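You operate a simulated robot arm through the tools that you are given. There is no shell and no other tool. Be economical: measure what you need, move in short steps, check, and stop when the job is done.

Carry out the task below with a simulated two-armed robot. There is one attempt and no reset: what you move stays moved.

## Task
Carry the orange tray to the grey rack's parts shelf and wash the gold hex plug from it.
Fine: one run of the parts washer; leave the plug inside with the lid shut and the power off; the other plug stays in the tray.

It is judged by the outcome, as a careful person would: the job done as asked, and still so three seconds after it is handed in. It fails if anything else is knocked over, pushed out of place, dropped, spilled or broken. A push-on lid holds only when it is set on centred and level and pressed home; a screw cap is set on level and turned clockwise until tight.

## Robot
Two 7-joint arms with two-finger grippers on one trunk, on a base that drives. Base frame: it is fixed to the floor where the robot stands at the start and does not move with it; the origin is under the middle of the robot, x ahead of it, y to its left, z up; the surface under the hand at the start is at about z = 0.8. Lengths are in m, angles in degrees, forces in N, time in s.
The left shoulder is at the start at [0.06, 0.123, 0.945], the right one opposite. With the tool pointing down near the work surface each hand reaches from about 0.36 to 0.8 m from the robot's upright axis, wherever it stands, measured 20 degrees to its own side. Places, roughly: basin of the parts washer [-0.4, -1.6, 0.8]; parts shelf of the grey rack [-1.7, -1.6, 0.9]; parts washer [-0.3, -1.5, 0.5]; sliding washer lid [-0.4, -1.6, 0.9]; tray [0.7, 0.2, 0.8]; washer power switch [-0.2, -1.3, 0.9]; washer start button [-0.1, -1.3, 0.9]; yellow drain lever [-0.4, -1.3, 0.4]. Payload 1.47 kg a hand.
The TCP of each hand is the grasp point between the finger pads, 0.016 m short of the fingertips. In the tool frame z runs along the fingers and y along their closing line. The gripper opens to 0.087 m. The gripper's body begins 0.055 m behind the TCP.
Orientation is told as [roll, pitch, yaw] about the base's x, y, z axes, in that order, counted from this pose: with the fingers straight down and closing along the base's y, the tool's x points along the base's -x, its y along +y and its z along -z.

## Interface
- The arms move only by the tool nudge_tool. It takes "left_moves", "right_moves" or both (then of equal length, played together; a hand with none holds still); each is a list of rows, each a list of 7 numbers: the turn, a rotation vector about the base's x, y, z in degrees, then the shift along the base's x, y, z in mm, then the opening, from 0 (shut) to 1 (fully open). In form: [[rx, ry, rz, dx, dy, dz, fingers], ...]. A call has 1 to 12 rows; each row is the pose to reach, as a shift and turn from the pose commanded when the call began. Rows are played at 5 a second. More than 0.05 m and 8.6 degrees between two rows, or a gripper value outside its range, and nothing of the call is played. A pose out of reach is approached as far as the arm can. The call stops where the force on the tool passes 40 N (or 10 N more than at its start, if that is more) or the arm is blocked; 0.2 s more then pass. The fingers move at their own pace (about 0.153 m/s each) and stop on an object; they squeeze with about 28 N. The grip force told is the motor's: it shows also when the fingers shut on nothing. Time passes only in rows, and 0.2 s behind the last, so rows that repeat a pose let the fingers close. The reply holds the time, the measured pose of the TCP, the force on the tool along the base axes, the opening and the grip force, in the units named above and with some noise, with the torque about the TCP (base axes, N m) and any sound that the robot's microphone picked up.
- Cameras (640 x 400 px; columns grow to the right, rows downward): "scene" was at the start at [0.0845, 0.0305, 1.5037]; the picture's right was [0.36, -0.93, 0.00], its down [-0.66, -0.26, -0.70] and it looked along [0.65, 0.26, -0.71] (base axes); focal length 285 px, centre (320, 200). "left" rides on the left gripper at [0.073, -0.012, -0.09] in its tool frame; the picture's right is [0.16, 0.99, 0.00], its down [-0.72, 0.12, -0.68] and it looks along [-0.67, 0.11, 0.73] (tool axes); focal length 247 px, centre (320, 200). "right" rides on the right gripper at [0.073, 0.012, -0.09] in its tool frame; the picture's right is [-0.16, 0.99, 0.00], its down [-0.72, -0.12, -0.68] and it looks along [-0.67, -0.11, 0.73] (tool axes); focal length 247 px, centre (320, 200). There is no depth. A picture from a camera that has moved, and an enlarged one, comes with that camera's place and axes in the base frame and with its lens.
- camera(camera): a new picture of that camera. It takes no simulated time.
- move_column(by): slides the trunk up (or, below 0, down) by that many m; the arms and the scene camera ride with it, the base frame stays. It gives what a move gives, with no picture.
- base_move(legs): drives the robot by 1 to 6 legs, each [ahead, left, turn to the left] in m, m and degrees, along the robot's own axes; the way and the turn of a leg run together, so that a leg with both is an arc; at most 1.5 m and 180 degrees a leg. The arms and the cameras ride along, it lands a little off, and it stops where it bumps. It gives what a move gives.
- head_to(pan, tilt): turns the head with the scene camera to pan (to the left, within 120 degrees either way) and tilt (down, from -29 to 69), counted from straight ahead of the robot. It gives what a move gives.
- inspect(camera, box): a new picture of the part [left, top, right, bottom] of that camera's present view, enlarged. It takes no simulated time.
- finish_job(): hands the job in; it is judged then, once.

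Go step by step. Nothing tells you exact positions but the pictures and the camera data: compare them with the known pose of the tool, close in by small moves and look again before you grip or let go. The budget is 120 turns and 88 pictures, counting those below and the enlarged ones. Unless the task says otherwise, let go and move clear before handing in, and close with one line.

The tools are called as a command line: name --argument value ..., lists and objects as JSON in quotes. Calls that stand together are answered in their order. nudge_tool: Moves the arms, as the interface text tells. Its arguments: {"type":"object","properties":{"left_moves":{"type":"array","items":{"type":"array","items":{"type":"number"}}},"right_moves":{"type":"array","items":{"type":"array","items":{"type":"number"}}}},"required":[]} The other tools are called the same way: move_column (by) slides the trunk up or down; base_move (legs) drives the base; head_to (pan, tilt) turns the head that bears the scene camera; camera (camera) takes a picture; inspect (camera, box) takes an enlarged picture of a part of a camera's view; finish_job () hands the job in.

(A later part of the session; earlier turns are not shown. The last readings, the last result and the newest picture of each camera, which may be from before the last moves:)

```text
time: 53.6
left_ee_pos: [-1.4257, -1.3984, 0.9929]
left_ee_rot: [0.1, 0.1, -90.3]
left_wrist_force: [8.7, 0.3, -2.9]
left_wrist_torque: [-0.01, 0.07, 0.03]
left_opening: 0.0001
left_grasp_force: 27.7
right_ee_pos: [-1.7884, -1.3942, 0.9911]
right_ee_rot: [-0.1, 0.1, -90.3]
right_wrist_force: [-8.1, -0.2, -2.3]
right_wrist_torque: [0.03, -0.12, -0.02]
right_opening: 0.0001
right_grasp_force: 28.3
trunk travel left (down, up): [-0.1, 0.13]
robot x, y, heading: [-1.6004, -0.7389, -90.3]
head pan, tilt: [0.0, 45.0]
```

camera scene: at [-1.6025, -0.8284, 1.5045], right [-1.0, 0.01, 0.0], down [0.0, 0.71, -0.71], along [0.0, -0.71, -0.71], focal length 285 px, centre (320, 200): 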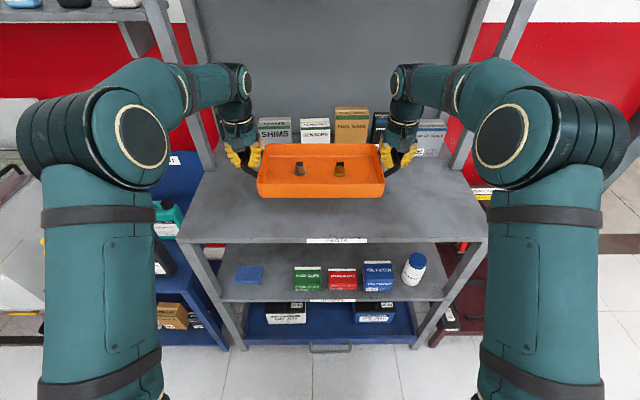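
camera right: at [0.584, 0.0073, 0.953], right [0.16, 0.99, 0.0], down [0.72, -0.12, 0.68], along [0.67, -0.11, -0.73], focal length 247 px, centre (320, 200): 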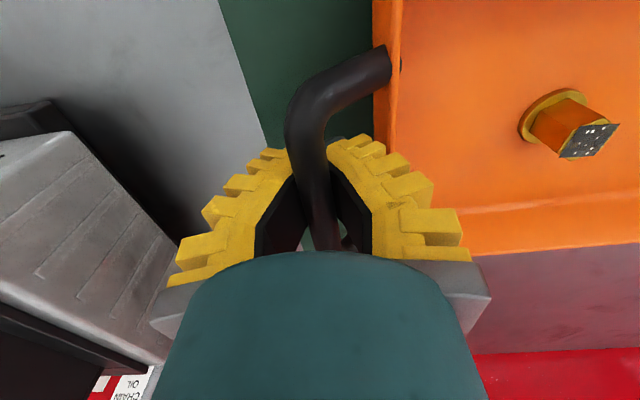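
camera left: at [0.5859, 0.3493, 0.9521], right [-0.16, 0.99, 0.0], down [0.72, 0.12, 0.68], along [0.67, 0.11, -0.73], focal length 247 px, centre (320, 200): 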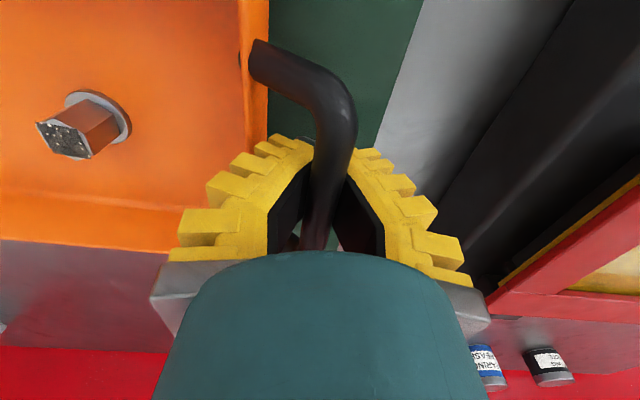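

nudge_tool --left_moves '[[0, 0, 0, 0, 0, -3, 0], [0, 0, 0, 0, 0, -6, 0], [0, 0, 0, 0, 0, -9, 0], [0, 0, 0, 0, 0, -12, 0], [0, 0, 0, 0, 0, -12, 0]]' --right_moves '[[0, 0, 0, 0, 0, -3, 0], [0, 0, 0, 0, 0, -6, 0], [0, 0, 0, 0, 0, -9, 0], [0, 0, 0, 0, 0, -12, 0], [0, 0, 0, 0, 0, -12, 0]]'

inspect --camera "scene" --box '[200, 120, 440, 270]'

```text
time: 54.8
left_ee_pos: [-1.4247, -1.3978, 0.9796]
left_ee_rot: [0.1, 0.1, -90.3]
left_wrist_force: [8.0, 0.8, -2.3]
left_wrist_torque: [0.03, 0.08, -0.06]
left_opening: 0.0
left_grasp_force: 28.3
right_ee_pos: [-1.7883, -1.3941, 0.9798]
right_ee_rot: [-0.1, 0.1, -90.4]
right_wrist_force: [-8.2, -0.9, -2.3]
right_wrist_torque: [-0.02, -0.13, 0.0]
right_opening: 0.0
right_grasp_force: 28.2
trunk travel left (down, up): [-0.1, 0.13]
robot x, y, heading: [-1.6024, -0.7391, -90.1]
head pan, tilt: [0.0, 45.0]
```

```text
2.67 times, centred on (320, 195) of scene
camera zoom: at [-1.6025, -0.8286, 1.5044], right [-1.0, 0.01, 0.0], down [0.0, 0.71, -0.71], along [0.0, -0.71, -0.71], focal length 760 px, centre (320, 213)
```

zoom: 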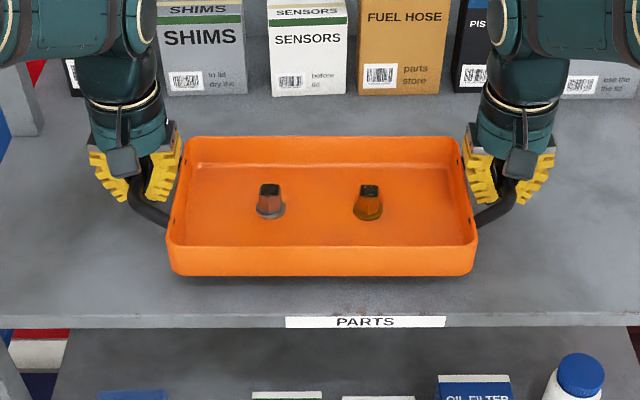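

There is still a small gap under the tray; I continue down.

nudge_tool --left_moves '[[0, 0, 0, 0, 0, -3, 0], [0, 0, 0, 0, 0, -6, 0], [0, 0, 0, 0, 0, -9, 0], [0, 0, 0, 0, 0, -12, 0], [0, 0, 0, 0, 0, -12, 0]]' --right_moves '[[0, 0, 0, 0, 0, -3, 0], [0, 0, 0, 0, 0, -6, 0], [0, 0, 0, 0, 0, -9, 0], [0, 0, 0, 0, 0, -12, 0], [0, 0, 0, 0, 0, -12, 0]]'

inspect --camera "scene" --box '[200, 120, 440, 270]'

```text
time: 56.0
left_ee_pos: [-1.4259, -1.3976, 0.9676]
left_ee_rot: [0.1, -0.1, -90.2]
left_wrist_force: [6.5, 1.1, -2.4]
left_wrist_torque: [-0.03, 0.07, 0.02]
left_opening: 0.0062
left_grasp_force: 28.6
right_ee_pos: [-1.7892, -1.3933, 0.9684]
right_ee_rot: [-0.1, 0.1, -90.5]
right_wrist_force: [-7.0, 0.5, -2.4]
right_wrist_torque: [0.05, -0.11, 0.03]
right_opening: 0.0003
right_grasp_force: 28.0
trunk travel left (down, up): [-0.1, 0.13]
robot x, y, heading: [-1.6005, -0.7385, -90.4]
head pan, tilt: [0.0, 45.0]
```

```text
2.67 times, centred on (320, 195) of scene
camera zoom: at [-1.6025, -0.8286, 1.5044], right [-1.0, 0.01, 0.0], down [0.0, 0.71, -0.71], along [0.0, -0.71, -0.71], focal length 760 px, centre (320, 213)
```

zoom: 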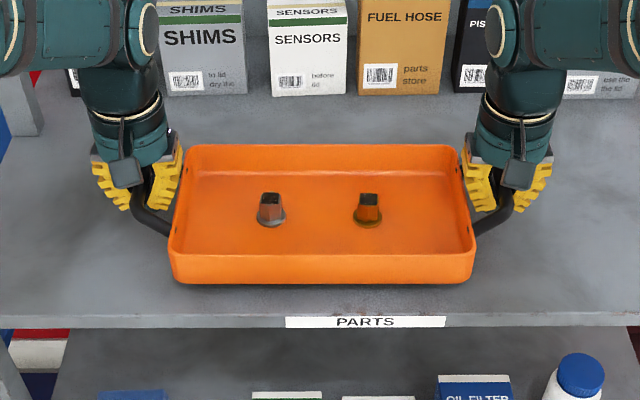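

nudge_tool --left_moves '[[0, 0, 0, 0, 0, -2, 0], [0, 0, 0, 0, 0, -4, 0], [0, 0, 0, 0, 0, -6, 0], [0, 0, 0, 0, 0, -8, 0], [0, 0, 0, 0, 0, -8, 0]]' --right_moves '[[0, 0, 0, 0, 0, -2, 0], [0, 0, 0, 0, 0, -4, 0], [0, 0, 0, 0, 0, -6, 0], [0, 0, 0, 0, 0, -8, 0], [0, 0, 0, 0, 0, -8, 0]]'

inspect --camera "scene" --box '[200, 120, 440, 270]'

```text
time: 57.2
left_ee_pos: [-1.4257, -1.397, 0.9606]
left_ee_rot: [0.1, 0.2, -90.4]
left_wrist_force: [7.6, -0.2, -2.5]
left_wrist_torque: [-0.03, 0.1, -0.02]
left_opening: 0.0
left_grasp_force: 28.1
right_ee_pos: [-1.788, -1.3951, 0.9596]
right_ee_rot: [0.0, 0.1, -90.3]
right_wrist_force: [-8.2, 0.1, -2.4]
right_wrist_torque: [0.05, -0.13, 0.04]
right_opening: 0.0002
right_grasp_force: 28.0
trunk travel left (down, up): [-0.1, 0.13]
robot x, y, heading: [-1.6019, -0.7367, -90.3]
head pan, tilt: [0.0, 45.0]
```

```text
2.67 times, centred on (320, 195) of scene
camera zoom: at [-1.6025, -0.8286, 1.5044], right [-1.0, 0.01, 0.0], down [0.0, 0.71, -0.71], along [0.0, -0.71, -0.71], focal length 760 px, centre (320, 213)
```

zoom: 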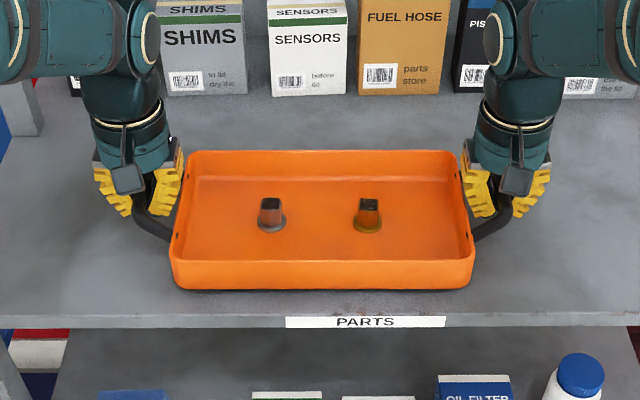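

nudge_tool --left_moves '[[0, 0, 0, 0, 0, -2, 0], [0, 0, 0, 0, 0, -4, 0], [0, 0, 0, 0, 0, -6, 0], [0, 0, 0, 0, 0, -8, 0], [0, 0, 0, 0, 0, -8, 0]]' --right_moves '[[0, 0, 0, 0, 0, -2, 0], [0, 0, 0, 0, 0, -4, 0], [0, 0, 0, 0, 0, -6, 0], [0, 0, 0, 0, 0, -8, 0], [0, 0, 0, 0, 0, -8, 0]]'

inspect --camera "scene" --box '[200, 120, 440, 270]'

```text
time: 58.4
left_ee_pos: [-1.4258, -1.3972, 0.9516]
left_ee_rot: [0.2, 0.0, -90.3]
left_wrist_force: [8.3, -0.2, -2.4]
left_wrist_torque: [-0.1, 0.06, 0.05]
left_opening: 0.0001
left_grasp_force: 28.3
right_ee_pos: [-1.7875, -1.3947, 0.9512]
right_ee_rot: [0.0, 0.1, -90.4]
right_wrist_force: [-7.2, 1.1, -2.0]
right_wrist_torque: [-0.07, -0.13, 0.01]
right_opening: 0.0
right_grasp_force: 27.6
trunk travel left (down, up): [-0.1, 0.13]
robot x, y, heading: [-1.6052, -0.7411, -90.3]
head pan, tilt: [0.0, 45.0]
```

```text
2.67 times, centred on (320, 195) of scene
camera zoom: at [-1.6024, -0.8285, 1.5045], right [-1.0, 0.01, 0.0], down [0.0, 0.71, -0.71], along [0.0, -0.71, -0.71], focal length 760 px, centre (320, 213)
```

zoom: 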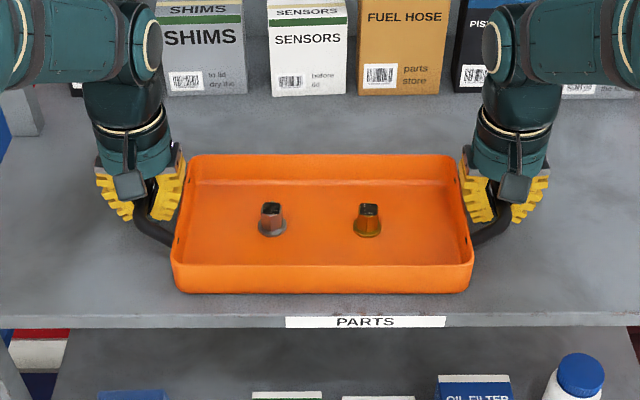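

nudge_tool --left_moves '[[0, 0, 0, 0, 0, -2, 0], [0, 0, 0, 0, 0, -4, 0], [0, 0, 0, 0, 0, -6, 0], [0, 0, 0, 0, 0, -8, 0], [0, 0, 0, 0, 0, -10, 0], [0, 0, 0, 0, 0, -10, 0]]' --right_moves '[[0, 0, 0, 0, 0, -2, 0], [0, 0, 0, 0, 0, -4, 0], [0, 0, 0, 0, 0, -6, 0], [0, 0, 0, 0, 0, -8, 0], [0, 0, 0, 0, 0, -10, 0], [0, 0, 0, 0, 0, -10, 0]]'

```text
time: 59.8
left_ee_pos: [-1.4262, -1.3987, 0.9421]
left_ee_rot: [0.0, -0.1, -90.4]
left_wrist_force: [0.6, 0.0, 0.4]
left_wrist_torque: [0.0, -0.01, 0.01]
left_opening: 0.0
left_grasp_force: 28.0
right_ee_pos: [-1.7885, -1.3939, 0.9418]
right_ee_rot: [0.0, 0.0, -90.4]
right_wrist_force: [-0.1, 0.2, 0.8]
right_wrist_torque: [-0.02, 0.0, 0.0]
right_opening: 0.0001
right_grasp_force: 28.2
trunk travel left (down, up): [-0.1, 0.13]
robot x, y, heading: [-1.6022, -0.7392, -90.4]
head pan, tilt: [0.0, 45.0]
```

Forces dropped to zero: the tray rests on the shelf. I open the fingers modestly and raise both hands.

nudge_tool --left_moves '[[0, 0, 0, 0, 0, 0, 0.38], [0, 0, 0, 0, 0, 0, 0.38], [0, 0, 0, 0, 0, 0, 0.38], [0, 0, 0, 0, 0, 20, 0.38], [0, 0, 0, 0, 0, 40, 0.38], [0, 0, 0, 0, 0, 70, 0.38], [0, 0, 0, 0, 0, 110, 0.38], [0, 0, 0, 0, 0, 150, 0.38]]' --right_moves '[[0, 0, 0, 0, 0, 0, 0.38], [0, 0, 0, 0, 0, 0, 0.38], [0, 0, 0, 0, 0, 0, 0.38], [0, 0, 0, 0, 0, 20, 0.38], [0, 0, 0, 0, 0, 40, 0.38], [0, 0, 0, 0, 0, 70, 0.38], [0, 0, 0, 0, 0, 110, 0.38], [0, 0, 0, 0, 0, 150, 0.38]]'

inspect --camera "scene" --box '[200, 120, 440, 270]'

camera --camera "left"

```text
time: 61.6
left_ee_pos: [-1.4212, -1.3963, 1.0925]
left_ee_rot: [0.4, 0.0, -90.0]
left_wrist_force: [33.9, 0.1, -2.5]
left_wrist_torque: [-0.03, 0.05, -0.17]
left_opening: 0.0178
left_grasp_force: 0.0
right_ee_pos: [-1.7929, -1.3934, 1.0916]
right_ee_rot: [-0.4, 0.1, -90.7]
right_wrist_force: [-34.0, 0.5, -2.3]
right_wrist_torque: [0.02, 0.03, 0.12]
right_opening: 0.0179
right_grasp_force: 0.1
trunk travel left (down, up): [-0.1, 0.13]
robot x, y, heading: [-1.6023, -0.7361, -90.4]
head pan, tilt: [0.0, 45.0]
```

```text
2.67 times, centred on (320, 195) of scene
camera zoom: at [-1.6025, -0.8274, 1.5046], right [-1.0, 0.01, 0.0], down [0.0, 0.71, -0.71], along [0.0, -0.71, -0.71], focal length 760 px, centre (320, 213)
```

zoom: 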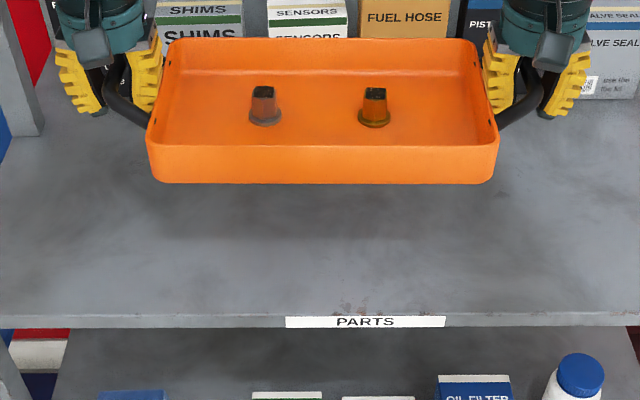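

```text
50 pictures are left
camera left: at [-1.4345, -1.324, 1.1825], right [0.99, 0.16, 0.01], down [0.11, -0.72, 0.68], along [0.11, -0.67, -0.73], focal length 247 px, centre (320, 200)
```

left: 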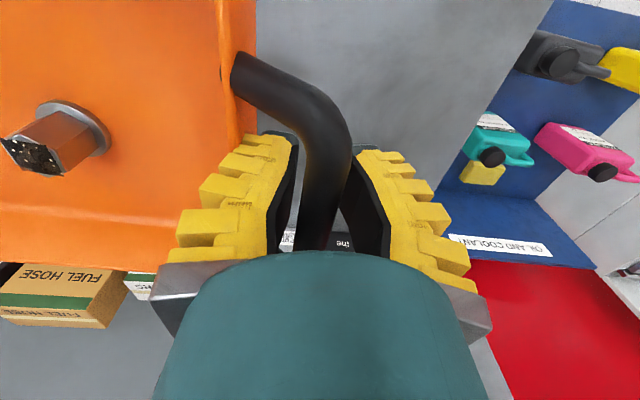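

The hands lifted the tray along: opened inner fingers jam against the tray walls while the bars sit deep in the V. I'll keep this state and gently lower it straight back onto the shelf.

nudge_tool --left_moves '[[0, 0, 0, 0, 0, -10, 0.38], [0, 0, 0, 0, 0, -25, 0.38], [0, 0, 0, 0, 0, -40, 0.38], [0, 0, 0, 0, 0, -55, 0.38], [0, 0, 0, 0, 0, -70, 0.38], [0, 0, 0, 0, 0, -85, 0.38], [0, 0, 0, 0, 0, -100, 0.38], [0, 0, 0, 0, 0, -115, 0.38], [0, 0, 0, 0, 0, -128, 0.38], [0, 0, 0, 0, 0, -138, 0.38], [0, 0, 0, 0, 0, -146, 0.38], [0, 0, 0, 0, 0, -151, 0.38]]' --right_moves '[[0, 0, 0, 0, 0, -10, 0.38], [0, 0, 0, 0, 0, -25, 0.38], [0, 0, 0, 0, 0, -40, 0.38], [0, 0, 0, 0, 0, -55, 0.38], [0, 0, 0, 0, 0, -70, 0.38], [0, 0, 0, 0, 0, -85, 0.38], [0, 0, 0, 0, 0, -100, 0.38], [0, 0, 0, 0, 0, -115, 0.38], [0, 0, 0, 0, 0, -128, 0.38], [0, 0, 0, 0, 0, -138, 0.38], [0, 0, 0, 0, 0, -146, 0.38], [0, 0, 0, 0, 0, -151, 0.38]]'

inspect --camera "scene" --box '[200, 120, 440, 270]'

```text
time: 64.2
left_ee_pos: [-1.4212, -1.3974, 0.9417]
left_ee_rot: [0.5, 0.1, -90.1]
left_wrist_force: [33.1, -0.5, -1.9]
left_wrist_torque: [-0.09, 0.03, -0.18]
left_opening: 0.018
left_grasp_force: 0.1
right_ee_pos: [-1.792, -1.3936, 0.9405]
right_ee_rot: [-0.4, 0.0, -90.7]
right_wrist_force: [-34.0, 1.0, 0.3]
right_wrist_torque: [-0.08, -0.05, 0.16]
right_opening: 0.0179
right_grasp_force: 0.1
trunk travel left (down, up): [-0.1, 0.13]
robot x, y, heading: [-1.6014, -0.7385, -90.4]
head pan, tilt: [0.0, 45.0]
```

```text
2.67 times, centred on (320, 195) of scene
camera zoom: at [-1.6025, -0.8282, 1.5045], right [-1.0, 0.01, 0.0], down [0.0, 0.71, -0.71], along [0.0, -0.71, -0.71], focal length 760 px, centre (320, 213)
```

zoom: 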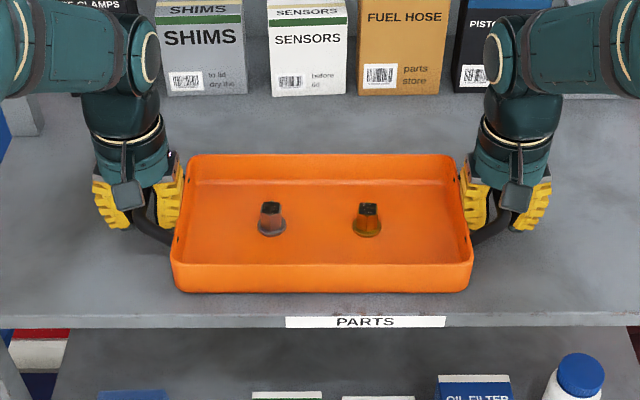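

The tray is back on the shelf. I'll close a little to unjam, shift both hands 3 mm outward, open slightly and raise just a few mm to test.

nudge_tool --left_moves '[[0, 0, 0, 0, 0, 0, 0.1], [0, 0, 0, 0, 0, 0, 0.1], [0, 0, 0, 3, 0, 0, 0.12], [0, 0, 0, 3, 0, 0, 0.22], [0, 0, 0, 3, 0, 0, 0.22], [0, 0, 0, 3, 0, 4, 0.22], [0, 0, 0, 3, 0, 8, 0.22], [0, 0, 0, 3, 0, 8, 0.22]]' --right_moves '[[0, 0, 0, 0, 0, 0, 0.1], [0, 0, 0, 0, 0, 0, 0.1], [0, 0, 0, -3, 0, 0, 0.12], [0, 0, 0, -3, 0, 0, 0.22], [0, 0, 0, -3, 0, 0, 0.22], [0, 0, 0, -3, 0, 4, 0.22], [0, 0, 0, -3, 0, 8, 0.22], [0, 0, 0, -3, 0, 8, 0.22]]'

inspect --camera "scene" --box '[200, 120, 440, 270]'

camera --camera "left"

```text
time: 66.0
left_ee_pos: [-1.4215, -1.3983, 0.9485]
left_ee_rot: [0.0, 0.0, -90.3]
left_wrist_force: [15.6, 0.1, -2.2]
left_wrist_torque: [-0.08, -0.12, -0.25]
left_opening: 0.0168
left_grasp_force: 0.0
right_ee_pos: [-1.7923, -1.3935, 0.9485]
right_ee_rot: [-0.1, 0.2, -90.4]
right_wrist_force: [-15.4, -0.3, -1.7]
right_wrist_torque: [0.05, 0.07, 0.04]
right_opening: 0.0166
right_grasp_force: 0.0
trunk travel left (down, up): [-0.1, 0.13]
robot x, y, heading: [-1.5994, -0.7379, -90.6]
head pan, tilt: [0.0, 45.0]
```

```text
2.67 times, centred on (320, 195) of scene
camera zoom: at [-1.6025, -0.8288, 1.5044], right [-1.0, 0.01, 0.0], down [0.0, 0.71, -0.71], along [0.0, -0.71, -0.71], focal length 760 px, centre (320, 213)
```

zoom: 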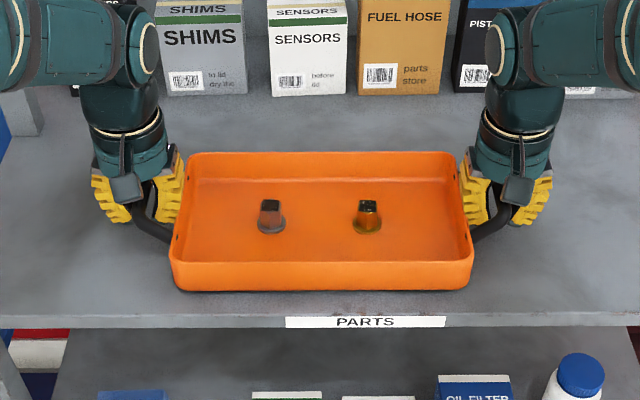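

```text
47 pictures are left
camera left: at [-1.4338, -1.3252, 1.0389], right [0.99, 0.15, 0.0], down [0.11, -0.73, 0.68], along [0.11, -0.67, -0.73], focal length 247 px, centre (320, 200)
```

left: 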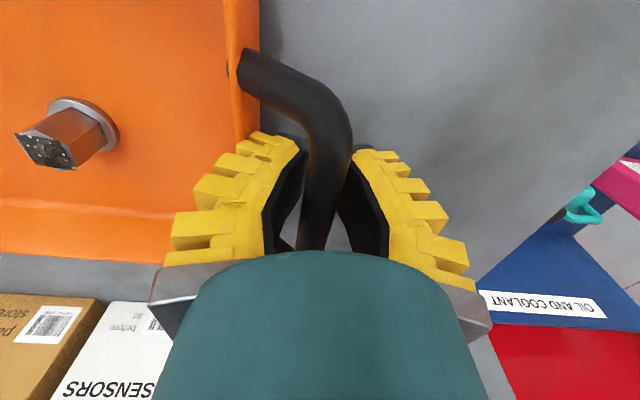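

The inner fingers still press the tray walls. I'll go back down, shift a further 4 mm outward with a slightly narrower opening, and test again.

nudge_tool --left_moves '[[0, 0, 0, 0, 0, -9, 0.22], [0, 0, 0, 0, 0, -9, 0.16], [0, 0, 0, 2, 0, -9, 0.16], [0, 0, 0, 4, 0, -9, 0.18], [0, 0, 0, 4, 0, -9, 0.18], [0, 0, 0, 4, 0, -4, 0.18], [0, 0, 0, 4, 0, 1, 0.18], [0, 0, 0, 4, 0, 6, 0.18], [0, 0, 0, 4, 0, 6, 0.18]]' --right_moves '[[0, 0, 0, 0, 0, -9, 0.22], [0, 0, 0, 0, 0, -9, 0.16], [0, 0, 0, -2, 0, -9, 0.16], [0, 0, 0, -4, 0, -9, 0.18], [0, 0, 0, -4, 0, -9, 0.18], [0, 0, 0, -4, 0, -4, 0.18], [0, 0, 0, -4, 0, 1, 0.18], [0, 0, 0, -4, 0, 6, 0.18], [0, 0, 0, -4, 0, 6, 0.18]]'

inspect --camera "scene" --box '[200, 120, 440, 270]'

```text
time: 68.0
left_ee_pos: [-1.4195, -1.3983, 0.9563]
left_ee_rot: [0.0, -0.1, -90.3]
left_wrist_force: [-0.4, 0.3, -1.2]
left_wrist_torque: [0.01, -0.02, -0.03]
left_opening: 0.0226
left_grasp_force: 4.7
right_ee_pos: [-1.794, -1.3942, 0.9546]
right_ee_rot: [-0.1, 0.0, -90.3]
right_wrist_force: [-0.5, -0.3, -0.2]
right_wrist_torque: [0.0, -0.02, 0.04]
right_opening: 0.0223
right_grasp_force: 4.5
trunk travel left (down, up): [-0.1, 0.13]
robot x, y, heading: [-1.5971, -0.737, -90.5]
head pan, tilt: [0.0, 45.0]
```

```text
2.67 times, centred on (320, 195) of scene
camera zoom: at [-1.6025, -0.8283, 1.5044], right [-1.0, 0.01, 0.0], down [0.0, 0.71, -0.71], along [0.0, -0.71, -0.71], focal length 760 px, centre (320, 213)
```

zoom: 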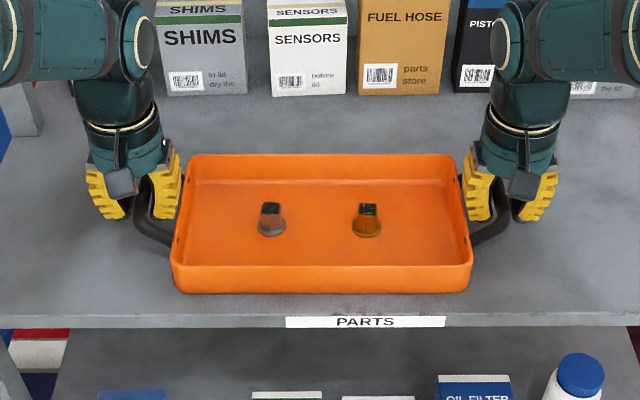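

Forces are nearly zero and the tray stays on the shelf. I raise further carefully.

nudge_tool --left_moves '[[0, 0, 0, 0, 0, 5, 0.25], [0, 0, 0, 0, 0, 10, 0.25], [0, 0, 0, 0, 0, 15, 0.25], [0, 0, 0, 0, 0, 20, 0.25], [0, 0, 0, 0, 0, 20, 0.25]]' --right_moves '[[0, 0, 0, 0, 0, 5, 0.25], [0, 0, 0, 0, 0, 10, 0.25], [0, 0, 0, 0, 0, 15, 0.25], [0, 0, 0, 0, 0, 20, 0.25], [0, 0, 0, 0, 0, 20, 0.25]]'

inspect --camera "scene" --box '[200, 120, 440, 270]'

```text
time: 69.2
left_ee_pos: [-1.4194, -1.3984, 0.9754]
left_ee_rot: [0.1, 0.0, -90.3]
left_wrist_force: [0.1, -0.5, 0.0]
left_wrist_torque: [0.01, -0.03, -0.03]
left_opening: 0.0281
left_grasp_force: 4.7
right_ee_pos: [-1.7951, -1.3949, 0.9756]
right_ee_rot: [-0.1, 0.1, -90.4]
right_wrist_force: [-0.5, 1.6, 0.8]
right_wrist_torque: [0.0, 0.02, 0.01]
right_opening: 0.0279
right_grasp_force: 4.9
trunk travel left (down, up): [-0.1, 0.13]
robot x, y, heading: [-1.6017, -0.7399, -90.3]
head pan, tilt: [0.0, 45.0]
```

```text
2.67 times, centred on (320, 195) of scene
camera zoom: at [-1.6025, -0.8283, 1.5045], right [-1.0, 0.01, 0.0], down [0.0, 0.71, -0.71], along [0.0, -0.71, -0.71], focal length 760 px, centre (320, 213)
```

zoom: 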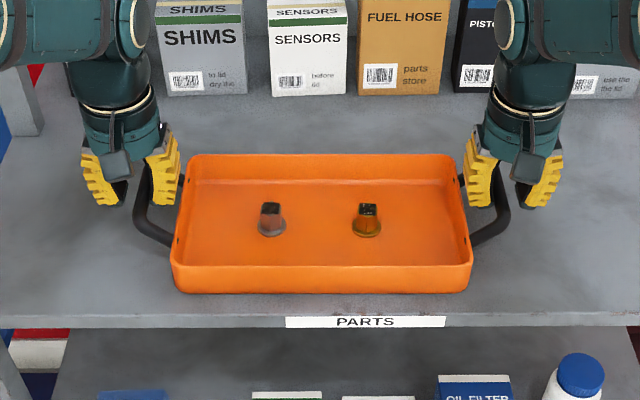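

Both handles are free and the tray rests on the shelf. I raise both hands, move left back out of the way, and bring right above the gold plug (≈[−1.655, −1.409]).

nudge_tool --left_moves '[[0, 0, 0, 0, 0, 30, 0.25], [0, 0, 0, 0, 0, 70, 0.25], [0, 0, 0, 0, 0, 110, 0.25], [0, 0, 0, 0, 30, 120, 0.5], [0, 0, 0, 0, 60, 120, 0.5], [0, 0, 0, 10, 90, 120, 0.5], [0, 0, 0, 20, 120, 120, 0.5], [0, 0, 0, 20, 120, 120, 0.5]]' --right_moves '[[0, 0, 0, 0, 0, 30, 0.25], [0, 0, 0, 0, 0, 70, 0.25], [0, 0, 0, 0, 0, 110, 0.25], [0, 0, 0, 30, -3, 115, 0.5], [0, 0, 0, 60, -6, 115, 0.5], [0, 0, 0, 90, -9, 115, 0.6], [0, 0, 0, 120, -11, 115, 0.6], [0, 0, 0, 140, -13, 115, 0.6]]'

camera --camera "scene"

camera --camera "right"

```text
time: 71.0
left_ee_pos: [-1.3976, -1.2773, 1.0953]
left_ee_rot: [0.1, 0.1, -90.3]
left_wrist_force: [-0.9, 0.2, -0.2]
left_wrist_torque: [0.01, 0.0, -0.02]
left_opening: 0.0491
left_grasp_force: 3.9
right_ee_pos: [-1.6552, -1.4067, 1.0891]
right_ee_rot: [0.0, 0.0, -90.5]
right_wrist_force: [-0.2, -0.4, -0.1]
right_wrist_torque: [0.02, -0.01, 0.02]
right_opening: 0.0571
right_grasp_force: 3.3
trunk travel left (down, up): [-0.1, 0.13]
robot x, y, heading: [-1.6013, -0.741, -90.5]
head pan, tilt: [0.0, 45.0]
```

```text
44 pictures are left
camera scene: at [-1.6023, -0.829, 1.5044], right [-1.0, 0.01, 0.0], down [0.0, 0.71, -0.71], along [0.0, -0.71, -0.71], focal length 285 px, centre (320, 200)
```

scene: 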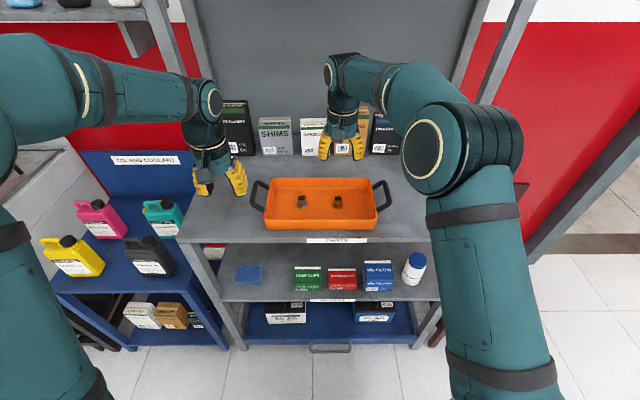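

```text
43 pictures are left
camera right: at [-1.6435, -1.3349, 1.181], right [0.99, -0.17, 0.0], down [-0.12, -0.72, 0.68], along [-0.11, -0.67, -0.73], focal length 247 px, centre (320, 200)
```

right: 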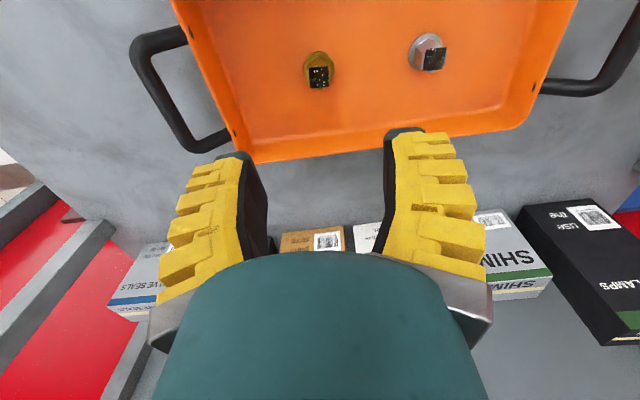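

The gold plug sits at about (−1.654, −1.407), floor z≈0.898, top ≈0.933. I'll check its flats before going down.

inspect --camera "right" --box '[280, 40, 360, 100]'

```text
6.67 times, centred on (320, 70) of right
camera zoom: at [-1.6435, -1.3349, 1.181], right [0.99, -0.17, 0.0], down [-0.12, -0.72, 0.68], along [-0.11, -0.67, -0.73], focal length 1646 px, centre (320, 1067)
```

zoom: 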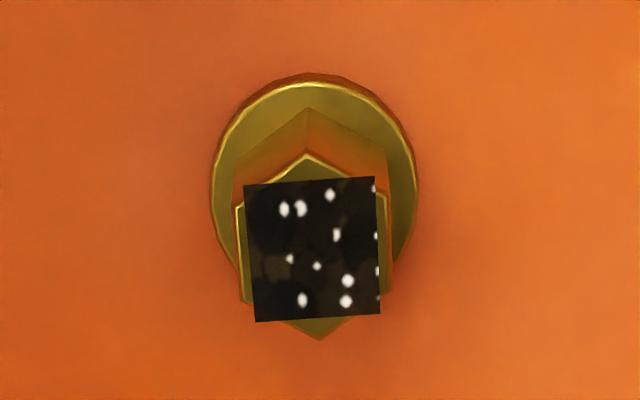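

Hex flats face the fingers to within ~6°, so I turn 5° and lower over the plug.

nudge_tool --right_moves '[[0, 0, -5, 1, 0, -40, 0.6], [0, 0, -5, 1, 0, -80, 0.6], [0, 0, -5, 1, 0, -120, 0.6], [0, 0, -5, 1, 0, -145, 0.6], [0, 0, -5, 1, 0, -158, 0.6], [0, 0, -5, 1, 0, -167, 0.6], [0, 0, -5, 1, 0, -167, 0.6]]'

camera --camera "right"

```text
time: 72.6
left_ee_pos: [-1.3984, -1.2782, 1.0965]
left_ee_rot: [0.1, 0.0, -90.3]
left_wrist_force: [0.5, 0.0, -0.6]
left_wrist_torque: [0.02, 0.01, -0.02]
left_opening: 0.0491
left_grasp_force: 3.7
right_ee_pos: [-1.6544, -1.4064, 0.9221]
right_ee_rot: [-0.1, 0.0, -95.4]
right_wrist_force: [0.8, -0.1, -0.5]
right_wrist_torque: [-0.01, 0.03, -0.02]
right_opening: 0.0576
right_grasp_force: 3.8
trunk travel left (down, up): [-0.1, 0.13]
robot x, y, heading: [-1.5985, -0.7389, -90.3]
head pan, tilt: [0.0, 45.0]
```

```text
41 pictures are left
camera right: at [-1.6367, -1.336, 1.0138], right [0.97, -0.25, 0.0], down [-0.18, -0.71, 0.68], along [-0.17, -0.66, -0.73], focal length 247 px, centre (320, 200)
```

right: 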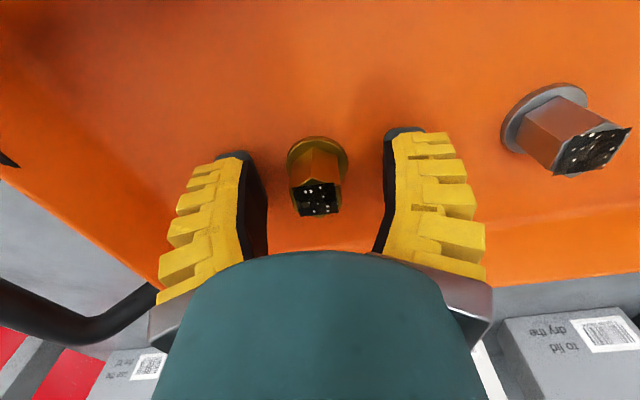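

The plug is centred between the fingers; I close and lift it slightly.

nudge_tool --right_moves '[[0, 0, 0, 0, 0, 0, 0.2], [0, 0, 0, 0, 0, 0, 0], [0, 0, 0, 0, 0, 0, 0], [0, 0, 0, 0, 0, 0, 0], [0, 0, 0, 0, 0, 15, 0], [0, 0, 0, 0, 0, 40, 0], [0, 0, 0, 0, 0, 80, 0], [0, 0, 0, 0, 0, 120, 0], [0, 0, 0, 0, 0, 160, 0], [0, 0, 0, 0, 0, 200, 0]]'

camera --camera "right"

```text
time: 74.8
left_ee_pos: [-1.3989, -1.2774, 1.0974]
left_ee_rot: [0.1, 0.0, -90.2]
left_wrist_force: [-1.2, 0.0, -0.1]
left_wrist_torque: [-0.01, -0.02, -0.01]
left_opening: 0.0489
left_grasp_force: 4.0
right_ee_pos: [-1.6529, -1.4063, 1.1251]
right_ee_rot: [-0.1, 0.0, -95.4]
right_wrist_force: [-1.0, 0.4, -0.5]
right_wrist_torque: [-0.03, -0.01, 0.01]
right_opening: 0.0152
right_grasp_force: 27.9
trunk travel left (down, up): [-0.1, 0.13]
robot x, y, heading: [-1.6029, -0.7381, -90.4]
head pan, tilt: [0.0, 45.0]
```

```text
40 pictures are left
camera right: at [-1.636, -1.3356, 1.2164], right [0.97, -0.25, 0.0], down [-0.18, -0.71, 0.68], along [-0.17, -0.66, -0.73], focal length 247 px, centre (320, 200)
```

right: 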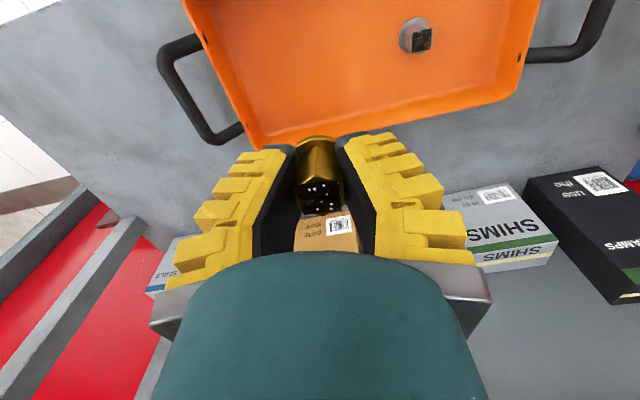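

The plug is held firmly. I back off and strafe left to stand in front of the washer.

base_move --legs '[[-0.35, 0, 0], [0, 1.2, 0]]'

camera --camera "scene"

```text
time: 87.4
left_ee_pos: [-0.2065, -0.9271, 1.0961]
left_ee_rot: [0.0, 0.0, -89.9]
left_wrist_force: [-0.5, 0.7, 0.9]
left_wrist_torque: [0.02, 0.01, -0.01]
left_opening: 0.049
left_grasp_force: 4.2
right_ee_pos: [-0.4602, -1.0561, 1.1237]
right_ee_rot: [-0.1, 0.0, -94.9]
right_wrist_force: [-0.4, 0.1, -0.5]
right_wrist_torque: [-0.02, 0.01, 0.02]
right_opening: 0.0146
right_grasp_force: 27.9
trunk travel left (down, up): [-0.1, 0.13]
robot x, y, heading: [-0.4106, -0.388, -90.0]
head pan, tilt: [0.0, 45.0]
```

```text
39 pictures are left
camera scene: at [-0.4123, -0.478, 1.5045], right [-1.0, 0.0, 0.0], down [0.0, 0.71, -0.71], along [0.0, -0.71, -0.71], focal length 285 px, centre (320, 200)
```

scene: 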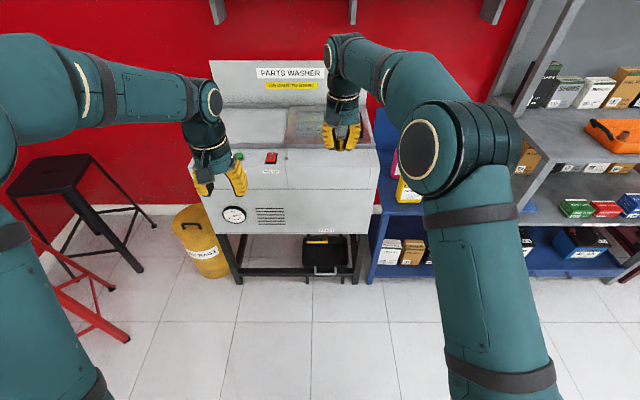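

I'll move 0.3 m closer for a good look at the lid, panel and basin.

base_move --legs '[[0.3, 0, 0]]'

camera --camera "scene"

```text
time: 89.5
left_ee_pos: [-0.2048, -1.2283, 1.097]
left_ee_rot: [0.2, 0.1, -89.7]
left_wrist_force: [0.3, 0.9, -0.1]
left_wrist_torque: [-0.01, 0.01, 0.0]
left_opening: 0.0491
left_grasp_force: 4.1
right_ee_pos: [-0.4578, -1.3603, 1.1232]
right_ee_rot: [-0.1, 0.1, -95.0]
right_wrist_force: [0.0, 0.4, -1.4]
right_wrist_torque: [0.04, 0.03, 0.02]
right_opening: 0.0147
right_grasp_force: 28.1
trunk travel left (down, up): [-0.1, 0.13]
robot x, y, heading: [-0.4107, -0.6864, -90.0]
head pan, tilt: [0.0, 45.0]
```

```text
38 pictures are left
camera scene: at [-0.4117, -0.7805, 1.5044], right [-1.0, 0.0, 0.0], down [0.0, 0.71, -0.71], along [0.0, -0.71, -0.71], focal length 285 px, centre (320, 200)
```

scene: 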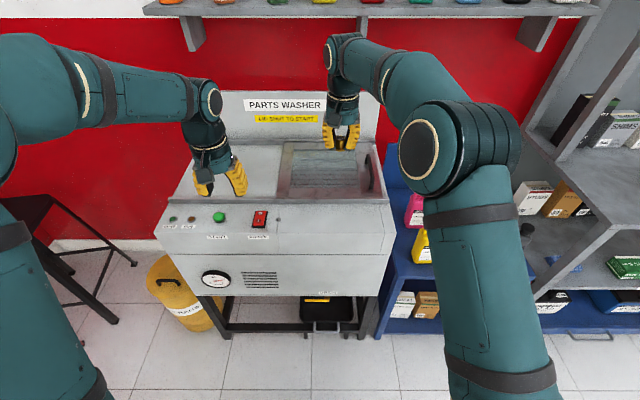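

inspect --camera "scene" --box '[150, 130, 410, 290]'

camera --camera "right"

```text
2.46 times, centred on (280, 210) of scene
camera zoom: at [-0.4117, -0.7805, 1.5044], right [-1.0, 0.0, 0.0], down [0.0, 0.71, -0.71], along [0.0, -0.71, -0.71], focal length 701 px, centre (418, 175)
```

zoom: 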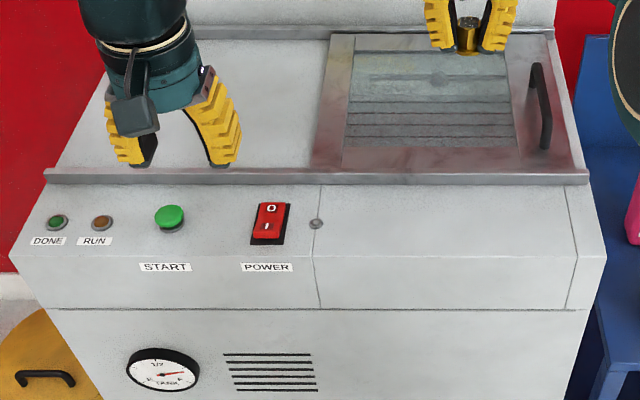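

```text
36 pictures are left
camera right: at [-0.4408, -1.2883, 1.2152], right [0.97, -0.24, 0.0], down [-0.18, -0.71, 0.68], along [-0.17, -0.66, -0.73], focal length 247 px, centre (320, 200)
```

right: 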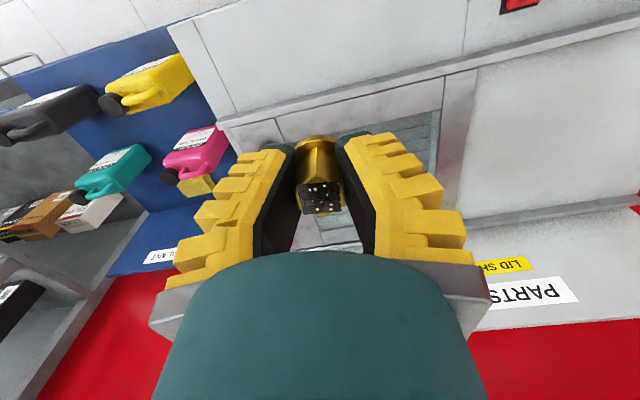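

The lid (glass frame, handle bar along y at x≈−0.575, y −1.41…−1.58) covers the basin and slides left over the deck. I'll shift the base right and a bit closer so the left hand can reach the handle, and move the right hand aside.

base_move --legs '[[0, -0.22, 0], [0.08, 0, 0]]'

nudge_tool --right_moves '[[0, 0, 0, -25, 20, 10, 0], [0, 0, 0, -50, 45, 20, 0], [0, 0, 0, -75, 70, 30, 0], [0, 0, 0, -100, 95, 30, 0], [0, 0, 0, -120, 120, 30, 0]]' --left_moves '[[0, 0, 0, -20, -20, 0, 0.4], [0, 0, 0, -40, -40, 0, 0.4], [0, 0, 0, -60, -60, 0, 0.4], [0, 0, 0, -80, -80, 0, 0.4], [0, 0, 0, -100, -100, 0, 0.4]]'

camera --camera "left"

camera --camera "scene"

```text
time: 92.7
left_ee_pos: [-0.4257, -1.3078, 1.0962]
left_ee_rot: [0.0, 0.0, -89.9]
left_wrist_force: [-0.4, 0.3, -0.6]
left_wrist_torque: [-0.01, -0.03, 0.01]
left_opening: 0.0488
left_grasp_force: 4.2
right_ee_pos: [-0.6789, -1.4412, 1.1237]
right_ee_rot: [-0.1, 0.0, -94.9]
right_wrist_force: [0.1, -0.2, -0.8]
right_wrist_torque: [0.04, -0.01, 0.0]
right_opening: 0.0145
right_grasp_force: 28.0
trunk travel left (down, up): [-0.1, 0.13]
robot x, y, heading: [-0.6314, -0.7673, -90.0]
head pan, tilt: [0.0, 45.0]
```

```text
time: 93.9
left_ee_pos: [-0.5271, -1.4081, 1.0951]
left_ee_rot: [0.1, 0.0, -89.7]
left_wrist_force: [0.6, 0.6, 0.0]
left_wrist_torque: [-0.03, 0.0, 0.02]
left_opening: 0.0407
left_grasp_force: 3.8
right_ee_pos: [-0.8, -1.3186, 1.1536]
right_ee_rot: [0.0, -0.1, -94.8]
right_wrist_force: [0.9, -0.6, -1.1]
right_wrist_torque: [0.01, -0.01, 0.0]
right_opening: 0.0145
right_grasp_force: 27.6
trunk travel left (down, up): [-0.1, 0.13]
robot x, y, heading: [-0.6334, -0.7649, -90.1]
head pan, tilt: [0.0, 45.0]
```

```text
35 pictures are left
camera left: at [-0.5387, -1.3348, 1.1856], right [0.99, 0.16, 0.0], down [0.12, -0.72, 0.68], along [0.11, -0.67, -0.73], focal length 247 px, centre (320, 200)
```

left: 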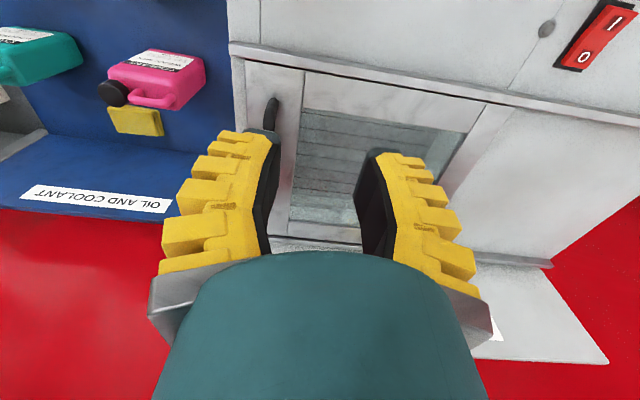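

```text
34 pictures are left
camera scene: at [-0.6341, -0.8594, 1.5045], right [-1.0, 0.0, 0.0], down [0.0, 0.71, -0.71], along [0.0, -0.71, -0.71], focal length 285 px, centre (320, 200)
```

scene: 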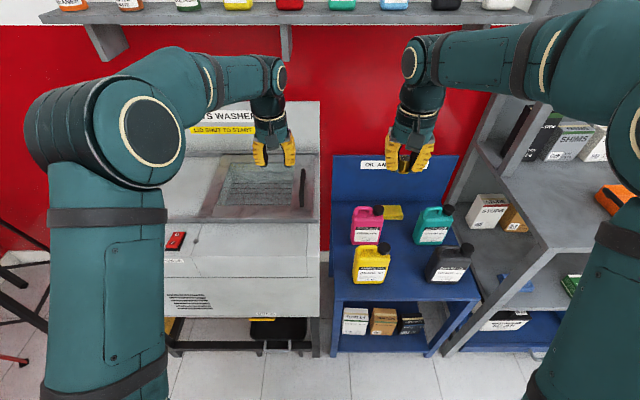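

inspect --camera "scene" --box '[160, 140, 340, 260]'

inspect --camera "left" --box '[220, 40, 420, 165]'

```text
3.33 times, centred on (250, 200) of scene
camera zoom: at [-0.6341, -0.8594, 1.5045], right [-1.0, 0.0, 0.0], down [0.0, 0.71, -0.71], along [0.0, -0.71, -0.71], focal length 949 px, centre (553, 200)
```

zoom: 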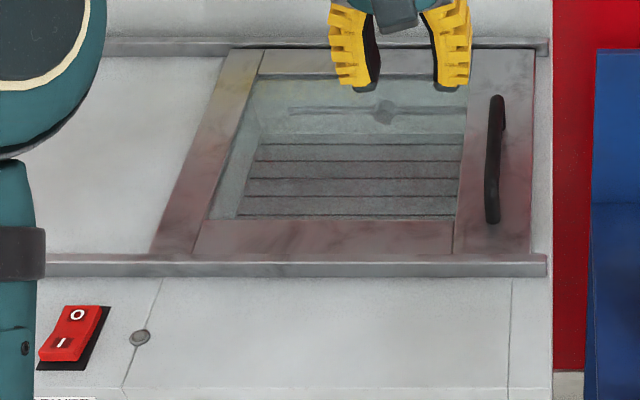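

```text
3.20 times, centred on (320, 102) of left
camera zoom: at [-0.5387, -1.3348, 1.1856], right [0.99, 0.16, 0.0], down [0.12, -0.72, 0.68], along [0.11, -0.67, -0.73], focal length 790 px, centre (320, 512)
```

zoom: 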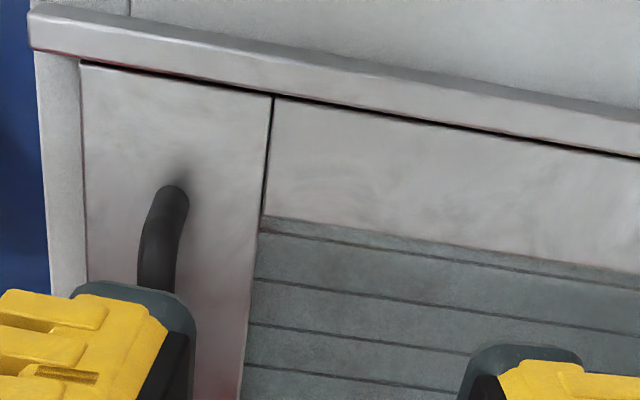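

The lid handle bar is at x≈−0.577, y −1.46…−1.63, z≈0.88–0.905. I move the left hand over its middle.

nudge_tool --left_moves '[[0, 0, 0, -17, -40, 0, 0.5], [0, 0, 0, -34, -80, 0, 0.5], [0, 0, 0, -50, -120, -20, 0.5], [0, 0, 0, -50, -132, -60, 0.5], [0, 0, 0, -50, -132, -95, 0.5], [0, 0, 0, -50, -132, -130, 0.5], [0, 0, 0, -50, -132, -130, 0.5]]'

camera --camera "left"

inspect --camera "scene" --box '[160, 140, 340, 260]'

```text
time: 95.5
left_ee_pos: [-0.5747, -1.5193, 0.9686]
left_ee_rot: [0.0, 0.0, -89.8]
left_wrist_force: [-0.6, 0.4, -1.1]
left_wrist_torque: [0.02, 0.01, 0.01]
left_opening: 0.049
left_grasp_force: 4.0
left hand out of reach, approached as far as the arm can: row 3, 4, 5, 6, 7
right_ee_pos: [-0.8001, -1.3196, 1.154]
right_ee_rot: [-0.1, 0.0, -94.9]
right_wrist_force: [0.0, 0.5, 0.1]
right_wrist_torque: [0.0, -0.02, 0.03]
right_opening: 0.0136
right_grasp_force: 27.7
trunk travel left (down, up): [-0.1, 0.13]
robot x, y, heading: [-0.634, -0.7664, -89.8]
head pan, tilt: [0.0, 45.0]
```

```text
31 pictures are left
camera left: at [-0.5863, -1.4461, 1.0566], right [0.99, 0.16, 0.0], down [0.12, -0.72, 0.68], along [0.11, -0.67, -0.73], focal length 247 px, centre (320, 200)
```

left: 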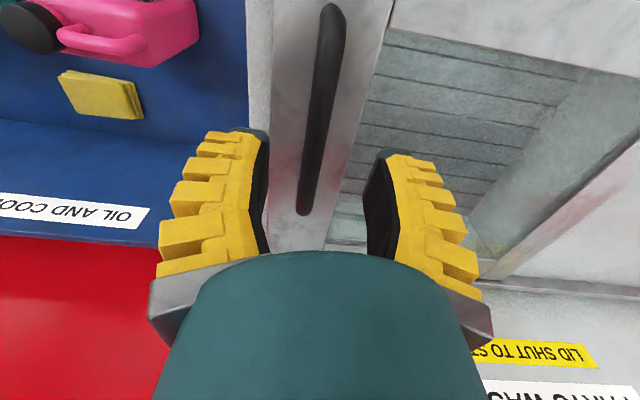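

```text
3.33 times, centred on (250, 200) of scene
camera zoom: at [-0.633, -0.8591, 1.5045], right [-1.0, 0.0, 0.0], down [0.0, 0.71, -0.71], along [0.0, -0.71, -0.71], focal length 949 px, centre (553, 200)
```

zoom: 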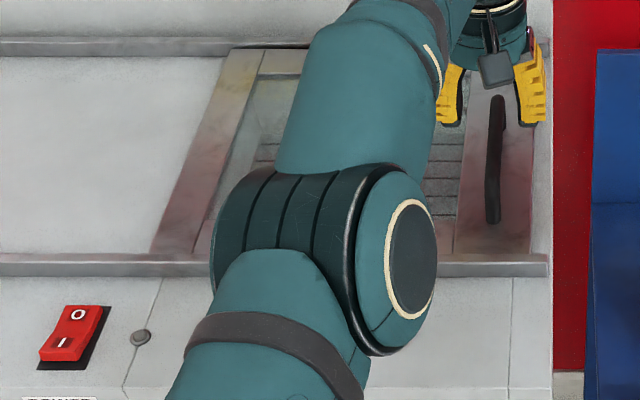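

The reach ends here, so I'll drive 5 cm closer and then lower over the bar.

base_move --legs '[[0.05, 0, 0]]'

nudge_tool --left_moves '[[0, 0, 0, 0, 15, 0, 0.5], [0, 0, 0, 0, 30, 0, 0.5], [0, 0, 0, 0, 30, -20, 0.5], [0, 0, 0, 0, 30, -40, 0.5], [0, 0, 0, 0, 30, -50, 0.5], [0, 0, 0, 0, 30, -60, 0.45], [0, 0, 0, 0, 30, -68, 0.4], [0, 0, 0, 0, 30, -68, 0.4]]'

camera --camera "left"

```text
time: 96.4
left_ee_pos: [-0.5752, -1.5707, 0.9657]
left_ee_rot: [0.1, 0.2, -89.9]
left_wrist_force: [-0.5, -1.3, -1.3]
left_wrist_torque: [0.03, -0.02, -0.01]
left_opening: 0.0492
left_grasp_force: 4.3
right_ee_pos: [-0.7993, -1.3704, 1.1527]
right_ee_rot: [-0.1, 0.0, -94.9]
right_wrist_force: [-0.5, 0.1, -0.9]
right_wrist_torque: [0.04, 0.01, 0.01]
right_opening: 0.0135
right_grasp_force: 27.9
trunk travel left (down, up): [-0.1, 0.13]
robot x, y, heading: [-0.6309, -0.8203, -90.0]
head pan, tilt: [0.0, 45.0]
```

```text
time: 98.2
left_ee_pos: [-0.5735, -1.5399, 0.899]
left_ee_rot: [0.1, 0.0, -89.8]
left_wrist_force: [-1.0, 0.3, 0.1]
left_wrist_torque: [0.01, -0.02, 0.03]
left_opening: 0.0407
left_grasp_force: 4.0
right_ee_pos: [-0.7992, -1.3692, 1.1545]
right_ee_rot: [-0.2, 0.0, -94.9]
right_wrist_force: [-0.1, -0.2, -0.3]
right_wrist_torque: [-0.01, 0.0, 0.01]
right_opening: 0.0129
right_grasp_force: 28.2
trunk travel left (down, up): [-0.1, 0.13]
robot x, y, heading: [-0.6336, -0.8181, -90.0]
head pan, tilt: [0.0, 45.0]
```

```text
29 pictures are left
camera left: at [-0.586, -1.466, 0.9882], right [0.99, 0.16, 0.0], down [0.12, -0.72, 0.68], along [0.11, -0.67, -0.73], focal length 247 px, centre (320, 200)
```

left: 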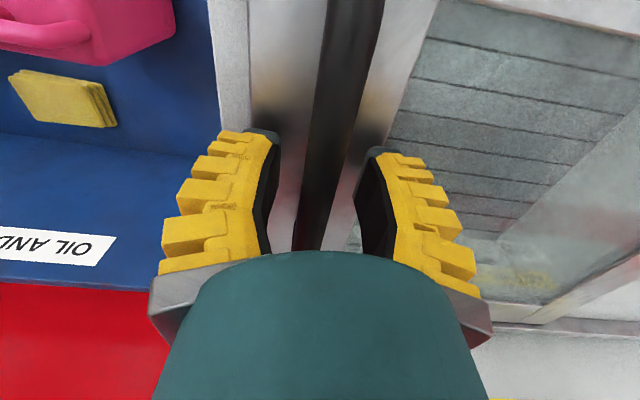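

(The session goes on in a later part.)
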